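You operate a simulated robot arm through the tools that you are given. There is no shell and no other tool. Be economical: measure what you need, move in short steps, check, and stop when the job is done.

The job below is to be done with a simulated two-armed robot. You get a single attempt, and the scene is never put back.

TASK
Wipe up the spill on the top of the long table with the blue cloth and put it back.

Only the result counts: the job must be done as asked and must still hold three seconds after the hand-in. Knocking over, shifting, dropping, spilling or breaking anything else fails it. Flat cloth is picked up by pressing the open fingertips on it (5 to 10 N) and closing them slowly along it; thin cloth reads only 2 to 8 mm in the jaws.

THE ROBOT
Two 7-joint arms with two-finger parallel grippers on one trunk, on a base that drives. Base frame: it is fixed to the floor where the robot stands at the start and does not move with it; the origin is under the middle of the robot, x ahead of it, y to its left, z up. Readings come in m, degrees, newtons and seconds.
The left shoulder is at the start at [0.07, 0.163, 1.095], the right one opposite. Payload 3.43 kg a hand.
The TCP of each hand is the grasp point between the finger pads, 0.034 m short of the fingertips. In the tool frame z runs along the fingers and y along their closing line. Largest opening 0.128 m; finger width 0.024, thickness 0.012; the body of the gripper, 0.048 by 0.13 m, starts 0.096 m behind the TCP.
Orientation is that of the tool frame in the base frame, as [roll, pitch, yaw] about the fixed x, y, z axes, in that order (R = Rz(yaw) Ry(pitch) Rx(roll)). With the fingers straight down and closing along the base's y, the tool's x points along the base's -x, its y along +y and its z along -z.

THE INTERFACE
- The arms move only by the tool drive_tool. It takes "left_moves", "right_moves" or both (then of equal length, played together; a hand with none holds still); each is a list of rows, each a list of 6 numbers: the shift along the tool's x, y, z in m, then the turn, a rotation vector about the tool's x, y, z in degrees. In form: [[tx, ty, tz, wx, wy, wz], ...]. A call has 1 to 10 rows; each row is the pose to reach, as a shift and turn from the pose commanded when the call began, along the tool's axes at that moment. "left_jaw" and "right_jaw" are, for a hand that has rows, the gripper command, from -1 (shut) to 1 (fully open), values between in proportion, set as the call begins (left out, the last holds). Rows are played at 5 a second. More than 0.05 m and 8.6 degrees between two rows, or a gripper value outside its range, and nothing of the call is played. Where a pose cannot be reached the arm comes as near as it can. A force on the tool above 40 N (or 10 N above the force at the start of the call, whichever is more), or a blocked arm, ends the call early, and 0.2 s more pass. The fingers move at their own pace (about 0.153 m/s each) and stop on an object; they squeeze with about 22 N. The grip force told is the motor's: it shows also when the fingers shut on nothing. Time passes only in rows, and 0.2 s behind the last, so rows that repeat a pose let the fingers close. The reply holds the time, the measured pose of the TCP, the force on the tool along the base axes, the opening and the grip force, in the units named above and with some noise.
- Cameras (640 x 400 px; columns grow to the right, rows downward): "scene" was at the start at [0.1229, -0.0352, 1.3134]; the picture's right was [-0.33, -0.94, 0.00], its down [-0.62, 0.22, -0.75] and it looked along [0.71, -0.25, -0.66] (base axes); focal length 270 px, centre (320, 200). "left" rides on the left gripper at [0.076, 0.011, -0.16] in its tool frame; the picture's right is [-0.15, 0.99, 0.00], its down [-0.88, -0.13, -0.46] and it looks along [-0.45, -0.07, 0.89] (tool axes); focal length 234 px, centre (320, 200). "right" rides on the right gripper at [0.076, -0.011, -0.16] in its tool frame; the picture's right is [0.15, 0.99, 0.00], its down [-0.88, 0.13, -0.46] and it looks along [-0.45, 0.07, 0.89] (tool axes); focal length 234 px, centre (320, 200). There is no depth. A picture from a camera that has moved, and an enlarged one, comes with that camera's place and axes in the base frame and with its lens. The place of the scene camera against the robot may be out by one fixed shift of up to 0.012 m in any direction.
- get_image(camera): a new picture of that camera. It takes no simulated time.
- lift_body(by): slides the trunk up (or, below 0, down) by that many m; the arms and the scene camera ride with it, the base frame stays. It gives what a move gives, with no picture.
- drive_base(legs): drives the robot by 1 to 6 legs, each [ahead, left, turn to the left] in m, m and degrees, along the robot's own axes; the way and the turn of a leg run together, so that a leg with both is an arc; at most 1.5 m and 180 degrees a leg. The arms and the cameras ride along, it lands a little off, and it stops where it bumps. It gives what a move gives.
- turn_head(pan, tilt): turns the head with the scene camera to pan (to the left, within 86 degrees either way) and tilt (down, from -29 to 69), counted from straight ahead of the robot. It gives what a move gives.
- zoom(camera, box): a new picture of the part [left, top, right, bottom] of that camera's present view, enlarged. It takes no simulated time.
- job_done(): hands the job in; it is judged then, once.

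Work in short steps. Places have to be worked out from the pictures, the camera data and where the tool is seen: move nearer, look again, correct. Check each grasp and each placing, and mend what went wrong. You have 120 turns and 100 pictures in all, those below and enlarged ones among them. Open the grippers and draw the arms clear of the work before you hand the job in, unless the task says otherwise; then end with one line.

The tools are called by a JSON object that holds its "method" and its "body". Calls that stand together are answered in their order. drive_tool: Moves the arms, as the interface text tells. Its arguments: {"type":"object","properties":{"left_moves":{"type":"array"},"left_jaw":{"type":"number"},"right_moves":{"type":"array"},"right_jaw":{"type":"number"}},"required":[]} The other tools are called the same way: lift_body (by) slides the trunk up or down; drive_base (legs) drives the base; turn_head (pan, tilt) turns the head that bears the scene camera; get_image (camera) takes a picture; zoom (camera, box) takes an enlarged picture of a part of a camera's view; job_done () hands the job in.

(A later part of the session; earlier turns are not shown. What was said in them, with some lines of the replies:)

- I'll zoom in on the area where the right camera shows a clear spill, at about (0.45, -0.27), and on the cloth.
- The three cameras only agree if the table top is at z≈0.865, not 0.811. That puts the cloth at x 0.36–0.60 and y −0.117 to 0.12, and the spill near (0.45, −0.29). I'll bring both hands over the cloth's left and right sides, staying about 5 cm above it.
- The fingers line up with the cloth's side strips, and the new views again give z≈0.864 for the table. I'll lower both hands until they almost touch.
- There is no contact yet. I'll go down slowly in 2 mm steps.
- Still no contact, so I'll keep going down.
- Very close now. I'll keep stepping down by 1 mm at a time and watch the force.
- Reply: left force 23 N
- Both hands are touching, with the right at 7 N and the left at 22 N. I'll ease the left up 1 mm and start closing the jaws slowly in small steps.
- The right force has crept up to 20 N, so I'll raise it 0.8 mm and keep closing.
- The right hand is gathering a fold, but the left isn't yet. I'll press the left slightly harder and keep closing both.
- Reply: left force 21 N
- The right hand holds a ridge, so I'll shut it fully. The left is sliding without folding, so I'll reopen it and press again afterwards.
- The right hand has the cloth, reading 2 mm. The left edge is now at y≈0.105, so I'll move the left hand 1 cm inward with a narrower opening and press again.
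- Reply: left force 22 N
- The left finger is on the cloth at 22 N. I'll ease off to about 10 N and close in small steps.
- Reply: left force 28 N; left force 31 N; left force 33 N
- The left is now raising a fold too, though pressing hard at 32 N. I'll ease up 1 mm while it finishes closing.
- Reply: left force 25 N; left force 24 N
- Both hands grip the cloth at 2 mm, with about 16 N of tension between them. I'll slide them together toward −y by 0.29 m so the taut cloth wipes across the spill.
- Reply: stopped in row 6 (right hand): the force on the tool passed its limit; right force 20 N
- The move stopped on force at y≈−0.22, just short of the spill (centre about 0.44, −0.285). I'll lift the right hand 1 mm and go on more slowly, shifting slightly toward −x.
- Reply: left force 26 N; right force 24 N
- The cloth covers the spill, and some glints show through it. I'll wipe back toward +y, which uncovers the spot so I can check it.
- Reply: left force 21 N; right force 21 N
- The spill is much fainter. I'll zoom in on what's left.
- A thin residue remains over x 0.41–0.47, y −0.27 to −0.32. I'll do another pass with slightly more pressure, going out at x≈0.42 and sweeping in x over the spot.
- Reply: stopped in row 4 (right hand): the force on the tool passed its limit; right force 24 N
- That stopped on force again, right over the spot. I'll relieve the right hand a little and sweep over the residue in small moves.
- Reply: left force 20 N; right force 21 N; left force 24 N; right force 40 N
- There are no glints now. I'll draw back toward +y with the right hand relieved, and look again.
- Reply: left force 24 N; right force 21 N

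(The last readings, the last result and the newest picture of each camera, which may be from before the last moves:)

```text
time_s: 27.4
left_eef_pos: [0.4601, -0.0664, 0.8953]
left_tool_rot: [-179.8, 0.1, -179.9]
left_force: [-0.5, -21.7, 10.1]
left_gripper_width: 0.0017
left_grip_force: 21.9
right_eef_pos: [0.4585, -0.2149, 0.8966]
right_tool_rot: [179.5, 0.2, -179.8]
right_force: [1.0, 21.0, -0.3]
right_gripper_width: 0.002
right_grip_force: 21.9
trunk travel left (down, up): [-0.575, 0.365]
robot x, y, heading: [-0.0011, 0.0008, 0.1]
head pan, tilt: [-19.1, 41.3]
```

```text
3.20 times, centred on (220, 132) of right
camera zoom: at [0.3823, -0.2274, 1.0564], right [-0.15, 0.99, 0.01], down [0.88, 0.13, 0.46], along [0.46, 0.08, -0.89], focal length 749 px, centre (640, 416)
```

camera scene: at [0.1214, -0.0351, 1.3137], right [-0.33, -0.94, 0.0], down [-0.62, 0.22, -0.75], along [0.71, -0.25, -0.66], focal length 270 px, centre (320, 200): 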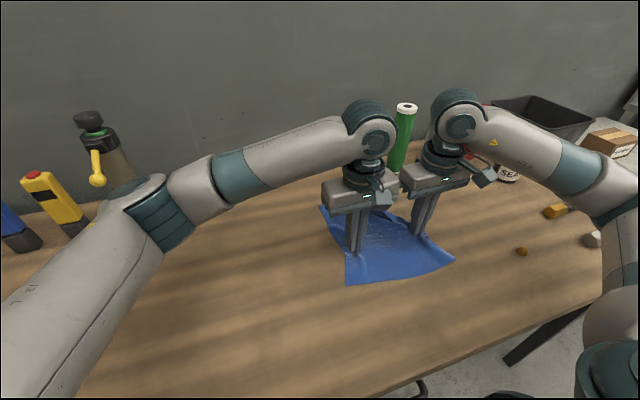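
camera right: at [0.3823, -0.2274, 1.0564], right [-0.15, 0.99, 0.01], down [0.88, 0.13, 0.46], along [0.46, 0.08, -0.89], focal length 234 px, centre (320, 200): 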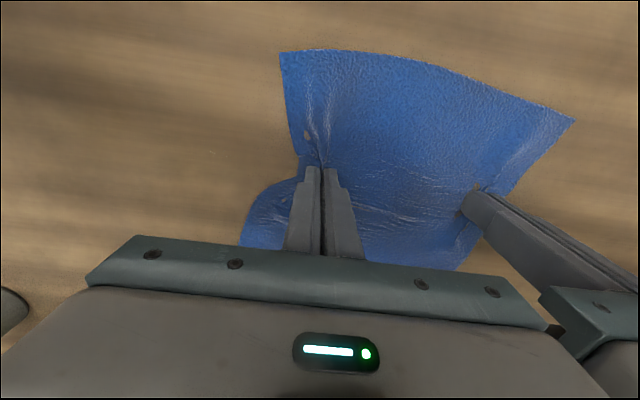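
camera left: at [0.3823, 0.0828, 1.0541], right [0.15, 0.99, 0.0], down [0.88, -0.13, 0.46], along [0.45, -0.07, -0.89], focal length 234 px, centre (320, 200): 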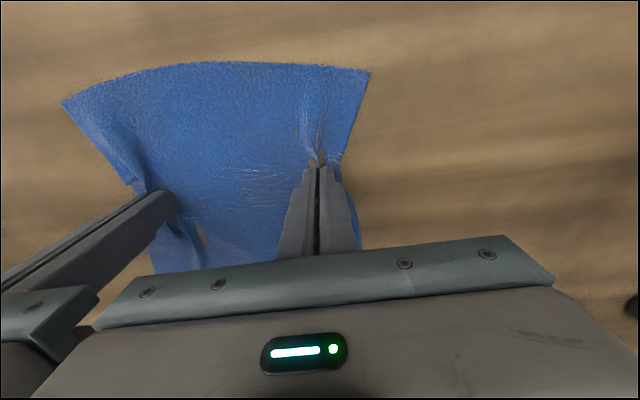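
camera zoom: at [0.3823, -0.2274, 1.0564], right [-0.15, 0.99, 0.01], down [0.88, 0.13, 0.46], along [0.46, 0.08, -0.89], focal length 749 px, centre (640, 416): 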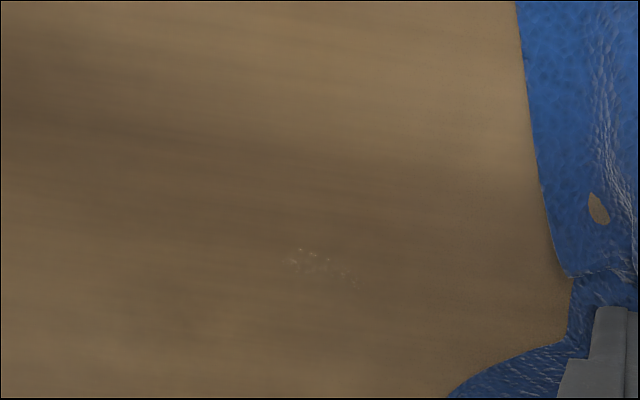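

Only a tiny residue is left, at about (0.449, −0.298). I'll make one more pass straight over it.

{"method": "drive_tool", "body": {"right_moves": [[0.005, -0.018, 0, 0, 0, 0], [0.01, -0.036, 0.0, 0, 0, 0], [0.01, -0.054, 0.0005, 0, 0, 0], [0.01, -0.072, 0.0005, 0, 0, 0], [0.01, -0.088, 0.0005, 0, 0, 0], [0.02, -0.088, 0.0005, 0, 0, 0], [0.0, -0.088, 0.0005, 0, 0, 0], [0.01, -0.1, 0.0005, 0, 0, 0], [0.01, -0.12, 0.0005, 0, 0, 0], [0.01, -0.14, 0.0005, 0, 0, 0]], "left_moves": [[0.005, -0.018, 0, 0, 0, 0], [0.01, -0.036, 0, 0, 0, 0], [0.01, -0.054, 0, 0, 0, 0], [0.01, -0.072, 0, 0, 0, 0], [0.01, -0.088, 0, 0, 0, 0], [0.02, -0.088, 0, 0, 0, 0], [0.0, -0.088, 0, 0, 0, 0], [0.01, -0.1, 0, 0, 0, 0], [0.01, -0.12, 0, 0, 0, 0], [0.01, -0.14, 0, 0, 0, 0]]}}

```text
time_s: 29.6
left_eef_pos: [0.4491, -0.2094, 0.8971]
left_tool_rot: [180.0, 0.2, -179.7]
left_force: [-1.5, -10.6, -0.2]
left_gripper_width: 0.0018
left_grip_force: 22.1
right_eef_pos: [0.4479, -0.3549, 0.8961]
right_tool_rot: [179.7, 0.4, -179.8]
right_force: [0.3, 13.8, 10.7]
right_gripper_width: 0.002
right_grip_force: 22.2
trunk travel left (down, up): [-0.575, 0.365]
robot x, y, heading: [-0.0021, -0.0017, 0.2]
head pan, tilt: [-19.1, 41.3]
```

{"method": "drive_tool", "body": {"right_moves": [[0, 0.018, 0, 0, 0, 0], [0, 0.036, 0, 0, 0, 0], [0.01, 0.054, 0, 0, 0, 0], [-0.01, 0.054, 0, 0, 0, 0], [-0.01, 0.072, 0, 0, 0, 0], [-0.01, 0.09, 0, 0, 0, 0], [-0.01, 0.108, 0, 0, 0, 0], [-0.01, 0.126, 0, 0, 0, 0], [-0.01, 0.144, 0, 0, 0, 0]], "left_moves": [[0, 0.018, 0, 0, 0, 0], [0, 0.036, 0, 0, 0, 0], [0.01, 0.054, 0, 0, 0, 0], [-0.01, 0.054, 0, 0, 0, 0], [-0.01, 0.072, 0, 0, 0, 0], [-0.01, 0.09, 0, 0, 0, 0], [-0.01, 0.108, 0, 0, 0, 0], [-0.01, 0.126, 0, 0, 0, 0], [-0.01, 0.144, 0, 0, 0, 0]]}}

{"method": "zoom", "body": {"camera": "right", "box": [80, 45, 320, 195]}}

```text
time_s: 31.6
left_eef_pos: [0.459, -0.0649, 0.8948]
left_tool_rot: [-179.9, 0.0, -179.7]
left_force: [0.6, -13.2, 5.6]
left_gripper_width: 0.0019
left_grip_force: 22.1
right_eef_pos: [0.4571, -0.2112, 0.8961]
right_tool_rot: [179.6, 0.3, -179.8]
right_force: [0.5, 12.8, 0.9]
right_gripper_width: 0.0017
right_grip_force: 22.7
trunk travel left (down, up): [-0.575, 0.365]
robot x, y, heading: [-0.0022, -0.0022, 0.1]
head pan, tilt: [-19.1, 41.3]
```

```text
2.67 times, centred on (200, 120) of right
camera zoom: at [0.3811, -0.2237, 1.0559], right [-0.15, 0.99, 0.01], down [0.88, 0.13, 0.46], along [0.45, 0.07, -0.89], focal length 624 px, centre (640, 413)
```

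zoom: 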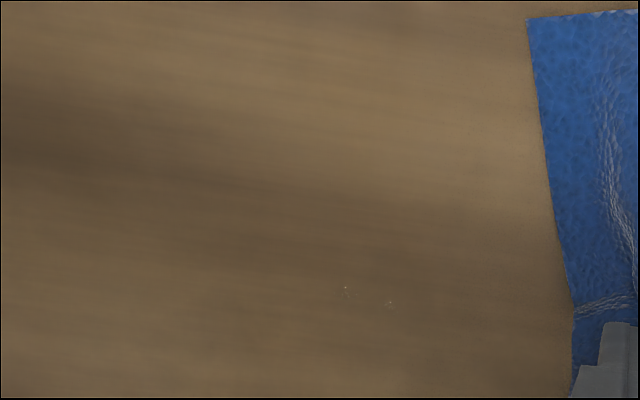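

Two faint specks remain near (0.449, −0.300). I'll make another out-and-back pass, going out at x≈0.47 and back at x≈0.44.

{"method": "drive_tool", "body": {"right_moves": [[-0.008, -0.018, 0, 0, 0, 0], [-0.012, -0.036, 0.0, 0, 0, 0], [-0.012, -0.054, 0.0003, 0, 0, 0], [-0.012, -0.072, 0.0003, 0, 0, 0], [-0.012, -0.09, 0.0003, 0, 0, 0], [-0.012, -0.108, 0.0003, 0, 0, 0], [-0.012, -0.126, 0.0003, 0, 0, 0], [-0.012, -0.144, 0.0003, 0, 0, 0], [0.0, -0.158, 0.0003, 0, 0, 0], [0.015, -0.158, 0.0003, 0, 0, 0]], "left_moves": [[-0.008, -0.018, 0, 0, 0, 0], [-0.012, -0.036, 0, 0, 0, 0], [-0.012, -0.054, 0, 0, 0, 0], [-0.012, -0.072, 0, 0, 0, 0], [-0.012, -0.09, 0, 0, 0, 0], [-0.012, -0.108, 0, 0, 0, 0], [-0.012, -0.126, 0, 0, 0, 0], [-0.012, -0.144, 0, 0, 0, 0], [0.0, -0.158, 0, 0, 0, 0], [0.015, -0.158, 0, 0, 0, 0]]}}

{"method": "drive_tool", "body": {"right_moves": [[0, 0.018, 0, 0, 0, 0], [0, 0.036, 0, 0, 0, 0], [0, 0.054, 0, 0, 0, 0], [-0.005, 0.072, 0, 0, 0, 0], [-0.01, 0.09, 0, 0, 0, 0], [-0.015, 0.108, 0, 0, 0, 0], [-0.015, 0.126, 0, 0, 0, 0], [-0.015, 0.144, 0, 0, 0, 0], [-0.015, 0.162, 0, 0, 0, 0]], "left_moves": [[0, 0.018, 0, 0, 0, 0], [0, 0.036, 0, 0, 0, 0], [0, 0.054, 0, 0, 0, 0], [-0.005, 0.072, 0, 0, 0, 0], [-0.01, 0.09, 0, 0, 0, 0], [-0.015, 0.108, 0, 0, 0, 0], [-0.015, 0.126, 0, 0, 0, 0], [-0.015, 0.144, 0, 0, 0, 0], [-0.015, 0.162, 0, 0, 0, 0]]}}

{"method": "zoom", "body": {"camera": "right", "box": [80, 45, 320, 195]}}

```text
time_s: 33.8
left_eef_pos: [0.4457, -0.2238, 0.8953]
left_tool_rot: [-179.7, 0.2, -179.7]
left_force: [6.7, -10.1, 32.6]
left_gripper_width: 0.0017
left_grip_force: 22.2
right_eef_pos: [0.4425, -0.3673, 0.895]
right_tool_rot: [179.6, 0.5, -179.9]
right_force: [4.1, 7.9, 10.7]
right_gripper_width: 0.0018
right_grip_force: 21.6
trunk travel left (down, up): [-0.575, 0.365]
robot x, y, heading: [0.0044, -0.0019, 0.0]
head pan, tilt: [-19.1, 41.3]
```

```text
time_s: 35.8
left_eef_pos: [0.4593, -0.0607, 0.8953]
left_tool_rot: [-180.0, 0.1, -179.8]
left_force: [1.7, -17.2, 15.4]
left_gripper_width: 0.0019
left_grip_force: 22.0
right_eef_pos: [0.4576, -0.2064, 0.8968]
right_tool_rot: [179.6, 0.3, -179.8]
right_force: [0.5, 14.6, 1.3]
right_gripper_width: 0.0019
right_grip_force: 21.6
trunk travel left (down, up): [-0.575, 0.365]
robot x, y, heading: [-0.0021, 0.0035, -0.1]
head pan, tilt: [-19.1, 41.3]
```

```text
2.67 times, centred on (200, 120) of right
camera zoom: at [0.3816, -0.2202, 1.0562], right [-0.15, 0.99, 0.01], down [0.88, 0.13, 0.46], along [0.46, 0.08, -0.89], focal length 624 px, centre (640, 413)
```

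zoom: 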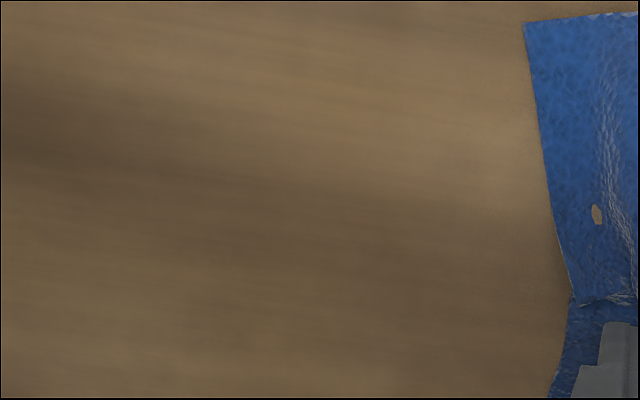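

The spot is clean. I'll slide the cloth back 0.133 m toward +y to its original place.

{"method": "drive_tool", "body": {"right_moves": [[0, 0.017, 0, 0, 0, 0], [0, 0.034, 0, 0, 0, 0], [0, 0.051, 0, 0, 0, 0], [0, 0.068, 0, 0, 0, 0], [0, 0.085, 0, 0, 0, 0], [0, 0.102, 0, 0, 0, 0], [0, 0.119, 0, 0, 0, 0], [0, 0.133, 0, 0, 0, 0], [0, 0.133, 0, 0, 0, 0]], "left_moves": [[0, 0.017, -0.0005, 0, 0, 0], [0, 0.034, -0.0005, 0, 0, 0], [0, 0.051, -0.0005, 0, 0, 0], [0, 0.068, -0.0005, 0, 0, 0], [0, 0.085, -0.0005, 0, 0, 0], [0, 0.102, -0.0005, 0, 0, 0], [0, 0.119, -0.0005, 0, 0, 0], [0, 0.133, -0.0005, 0, 0, 0], [0, 0.133, -0.0005, 0, 0, 0]]}}

{"method": "get_image", "body": {"camera": "scene"}}

{"method": "get_image", "body": {"camera": "right"}}

{"method": "get_image", "body": {"camera": "left"}}

```text
time_s: 37.8
left_eef_pos: [0.4612, 0.0751, 0.896]
left_tool_rot: [-179.9, 0.1, -179.7]
left_force: [-0.2, -14.7, -0.8]
left_gripper_width: 0.0018
left_grip_force: 21.6
right_eef_pos: [0.4573, -0.0739, 0.8953]
right_tool_rot: [179.5, 0.3, -180.0]
right_force: [1.0, 15.1, 6.2]
right_gripper_width: 0.002
right_grip_force: 22.0
trunk travel left (down, up): [-0.575, 0.365]
robot x, y, heading: [0.0018, 0.0009, 0.1]
head pan, tilt: [-19.1, 41.3]
```

```text
68 pictures are left
camera scene: at [0.1225, -0.0345, 1.3134], right [-0.33, -0.95, 0.0], down [-0.62, 0.22, -0.75], along [0.71, -0.25, -0.66], focal length 270 px, centre (320, 200)
```

scene: 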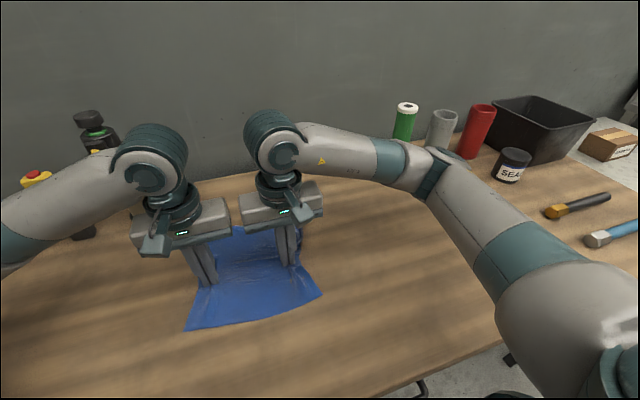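

```text
67 pictures are left
camera right: at [0.3809, -0.0858, 1.0557], right [-0.15, 0.99, 0.01], down [0.88, 0.13, 0.46], along [0.46, 0.08, -0.89], focal length 234 px, centre (320, 200)
```

right: 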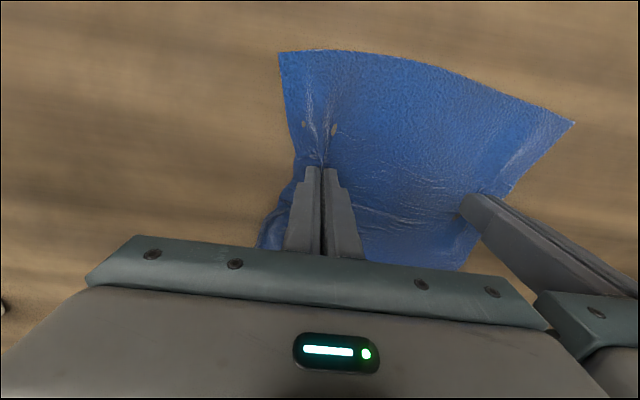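

```text
66 pictures are left
camera left: at [0.3849, 0.0855, 1.0547], right [0.14, 0.99, 0.0], down [0.88, -0.13, 0.46], along [0.45, -0.06, -0.89], focal length 234 px, centre (320, 200)
```

left: 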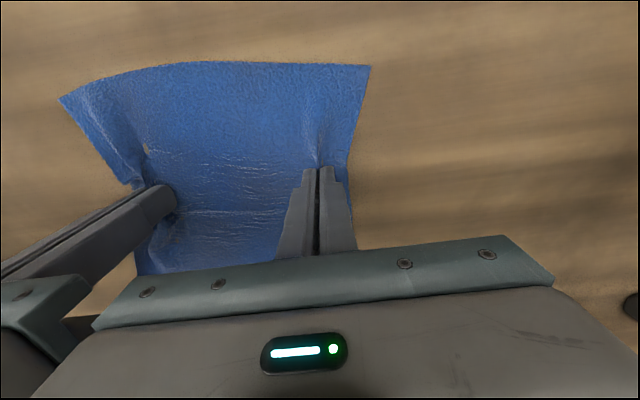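

The cloth is back in place. I'll open the jaws to about 3 cm, which also spreads the folds, and then raise both hands straight up.

{"method": "drive_tool", "body": {"right_moves": [[0, 0, 0, 0, 0, 0], [0, 0, 0, 0, 0, 0], [0, 0, 0, 0, 0, 0]], "left_moves": [[0, 0, 0, 0, 0, 0], [0, 0, 0, 0, 0, 0], [0, 0, 0, 0, 0, 0]], "right_jaw": -0.5, "left_jaw": -0.5}}

{"method": "drive_tool", "body": {"right_moves": [[0, 0, -0.01, 0, 0, 0], [0, 0, -0.03, 0, 0, 0], [0, 0, -0.05, 0, 0, 0], [0, 0, -0.07, 0, 0, 0], [0, 0, -0.1, 0, 0, 0]], "left_moves": [[0, 0, -0.01, 0, 0, 0], [0, 0, -0.03, 0, 0, 0], [0, 0, -0.05, 0, 0, 0], [0, 0, -0.07, 0, 0, 0], [0, 0, -0.1, 0, 0, 0]]}}

{"method": "get_image", "body": {"camera": "right"}}

{"method": "get_image", "body": {"camera": "left"}}

```text
time_s: 38.6
left_eef_pos: [0.4615, 0.0742, 0.8959]
left_tool_rot: [-179.9, 0.0, -179.8]
left_force: [-0.2, -0.2, 0.0]
left_gripper_width: 0.032
left_grip_force: 0.0
right_eef_pos: [0.4577, -0.0736, 0.895]
right_tool_rot: [179.6, 0.2, -180.0]
right_force: [0.8, -0.6, 6.7]
right_gripper_width: 0.0322
right_grip_force: 0.3
trunk travel left (down, up): [-0.575, 0.365]
robot x, y, heading: [0.0012, 0.0006, 0.3]
head pan, tilt: [-19.1, 41.3]
```

```text
time_s: 39.8
left_eef_pos: [0.4632, 0.0725, 0.9947]
left_tool_rot: [-180.0, -0.1, -179.8]
left_force: [0.2, -1.0, 0.7]
left_gripper_width: 0.0319
left_grip_force: 0.2
right_eef_pos: [0.458, -0.076, 0.9971]
right_tool_rot: [179.5, 0.3, -179.9]
right_force: [0.4, 0.7, 0.2]
right_gripper_width: 0.032
right_grip_force: 0.1
trunk travel left (down, up): [-0.575, 0.365]
robot x, y, heading: [-0.0004, -0.0024, 0.1]
head pan, tilt: [-19.1, 41.3]
```

```text
65 pictures are left
camera right: at [0.3813, -0.0899, 1.1574], right [-0.15, 0.99, 0.01], down [0.88, 0.13, 0.46], along [0.45, 0.07, -0.89], focal length 234 px, centre (320, 200)
```

right: 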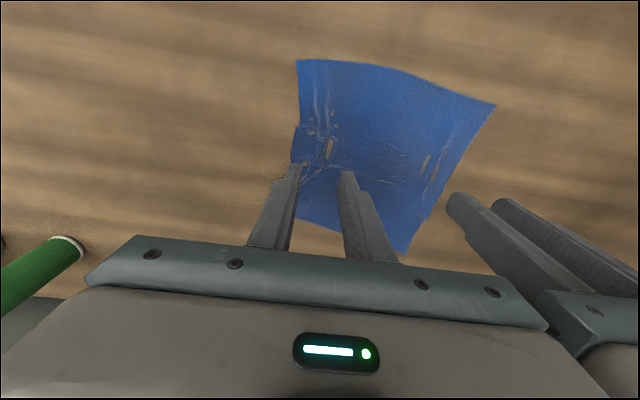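

```text
64 pictures are left
camera left: at [0.387, 0.0847, 1.1539], right [0.14, 0.99, 0.0], down [0.88, -0.13, 0.46], along [0.45, -0.06, -0.89], focal length 234 px, centre (320, 200)
```

left: 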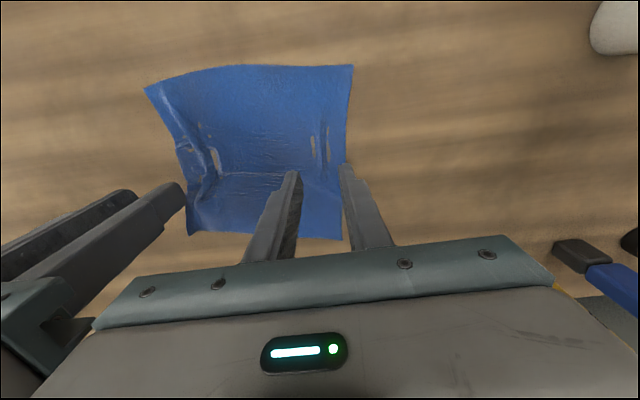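

The cloth is released and lying where it was. I'll return both arms toward their starting poses and check the whole scene.

{"method": "drive_tool", "body": {"right_moves": [[-0.009, -0.045, -0.009, 0, 0, 0], [-0.018, -0.09, -0.018, 0, 0, 0], [-0.027, -0.135, -0.027, 0, 0, 0], [-0.036, -0.18, -0.036, 0, 0, 0], [-0.045, -0.225, -0.045, 0, 0, 0], [-0.054, -0.27, -0.054, 0, 0, 0], [-0.063, -0.315, -0.063, 0, 0, 0], [-0.07, -0.36, -0.072, 0, 0, 0], [-0.07, -0.36, -0.072, 0, 0, 0]], "left_moves": [[-0.028, -0.008, -0.009, 0, 0, 0], [-0.056, -0.016, -0.018, 0, 0, 0], [-0.084, -0.024, -0.027, 0, 0, 0], [-0.112, -0.032, -0.036, 0, 0, 0], [-0.14, -0.04, -0.045, 0, 0, 0], [-0.168, -0.048, -0.054, 0, 0, 0], [-0.196, -0.056, -0.063, 0, 0, 0], [-0.228, -0.068, -0.072, 0, 0, 0], [-0.228, -0.068, -0.072, 0, 0, 0]], "right_jaw": 1, "left_jaw": 1}}

{"method": "get_image", "body": {"camera": "scene"}}

{"method": "get_image", "body": {"camera": "right"}}

```text
time_s: 41.8
left_eef_pos: [0.6889, 0.0084, 1.0679]
left_tool_rot: [180.0, 0.0, -179.8]
left_force: [-0.4, 0.5, -0.1]
left_gripper_width: 0.1282
left_grip_force: 0.0
right_eef_pos: [0.5249, -0.4348, 1.0676]
right_tool_rot: [179.5, 0.2, -179.8]
right_force: [-0.2, 0.4, 0.2]
right_gripper_width: 0.128
right_grip_force: 0.0
trunk travel left (down, up): [-0.575, 0.365]
robot x, y, heading: [0.0009, 0.0013, 0.2]
head pan, tilt: [-19.1, 41.3]
```

```text
63 pictures are left
camera scene: at [0.123, -0.0332, 1.3134], right [-0.33, -0.95, 0.0], down [-0.62, 0.21, -0.75], along [0.71, -0.25, -0.66], focal length 270 px, centre (320, 200)
```

scene: 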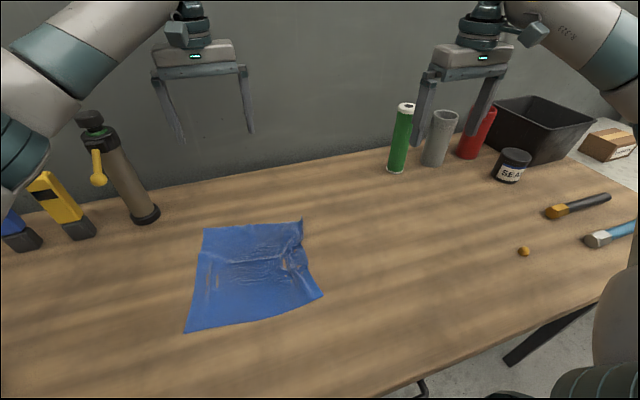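

```text
62 pictures are left
camera right: at [0.4495, -0.4473, 1.2278], right [-0.15, 0.99, 0.01], down [0.88, 0.13, 0.46], along [0.45, 0.07, -0.89], focal length 234 px, centre (320, 200)
```

right: 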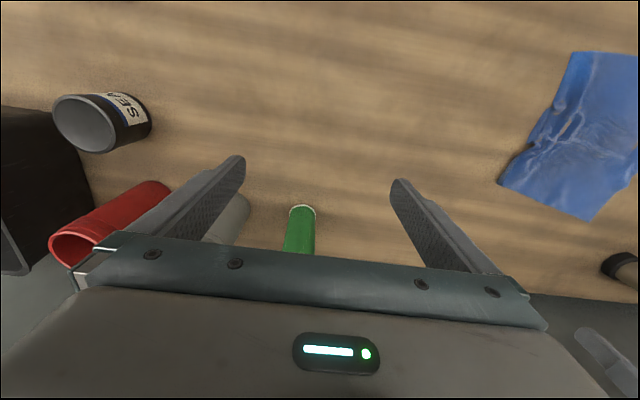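

The cloth sits in its old place and nothing else looks moved. I'll zoom in for one last check of the spill area.

{"method": "zoom", "body": {"camera": "right", "box": [300, 20, 560, 182]}}

{"method": "zoom", "body": {"camera": "scene", "box": [160, 180, 480, 380]}}

```text
2.46 times, centred on (430, 101) of right
camera zoom: at [0.4495, -0.4473, 1.2278], right [-0.15, 0.99, 0.01], down [0.88, 0.13, 0.46], along [0.45, 0.07, -0.89], focal length 576 px, centre (49, 444)
```

zoom: 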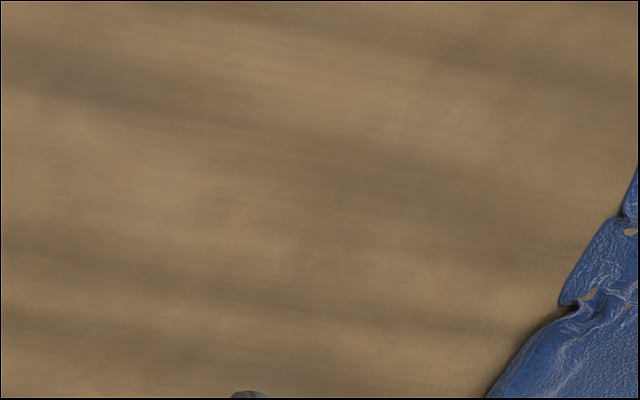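

```text
2.00 times, centred on (320, 280) of scene
camera zoom: at [0.123, -0.0332, 1.3134], right [-0.33, -0.95, 0.0], down [-0.62, 0.21, -0.75], along [0.71, -0.25, -0.66], focal length 540 px, centre (320, 40)
```

zoom: 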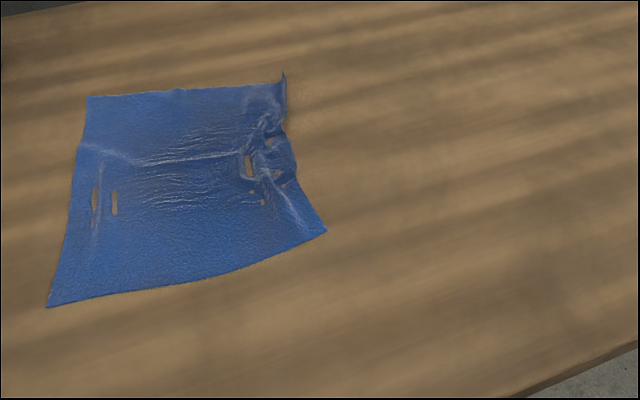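

The spill is gone, the cloth is back within about 1–2 cm of its place, and the arms are clear with the grippers open. I'm handing the job in.

{"method": "job_done", "body": {}}

```text
The job is handed in.
```

I wiped up the spill with the blue cloth and put the cloth back within about 1–2 cm of where it lay; it's a little creased where the fingers gripped it, and nothing else looks moved.
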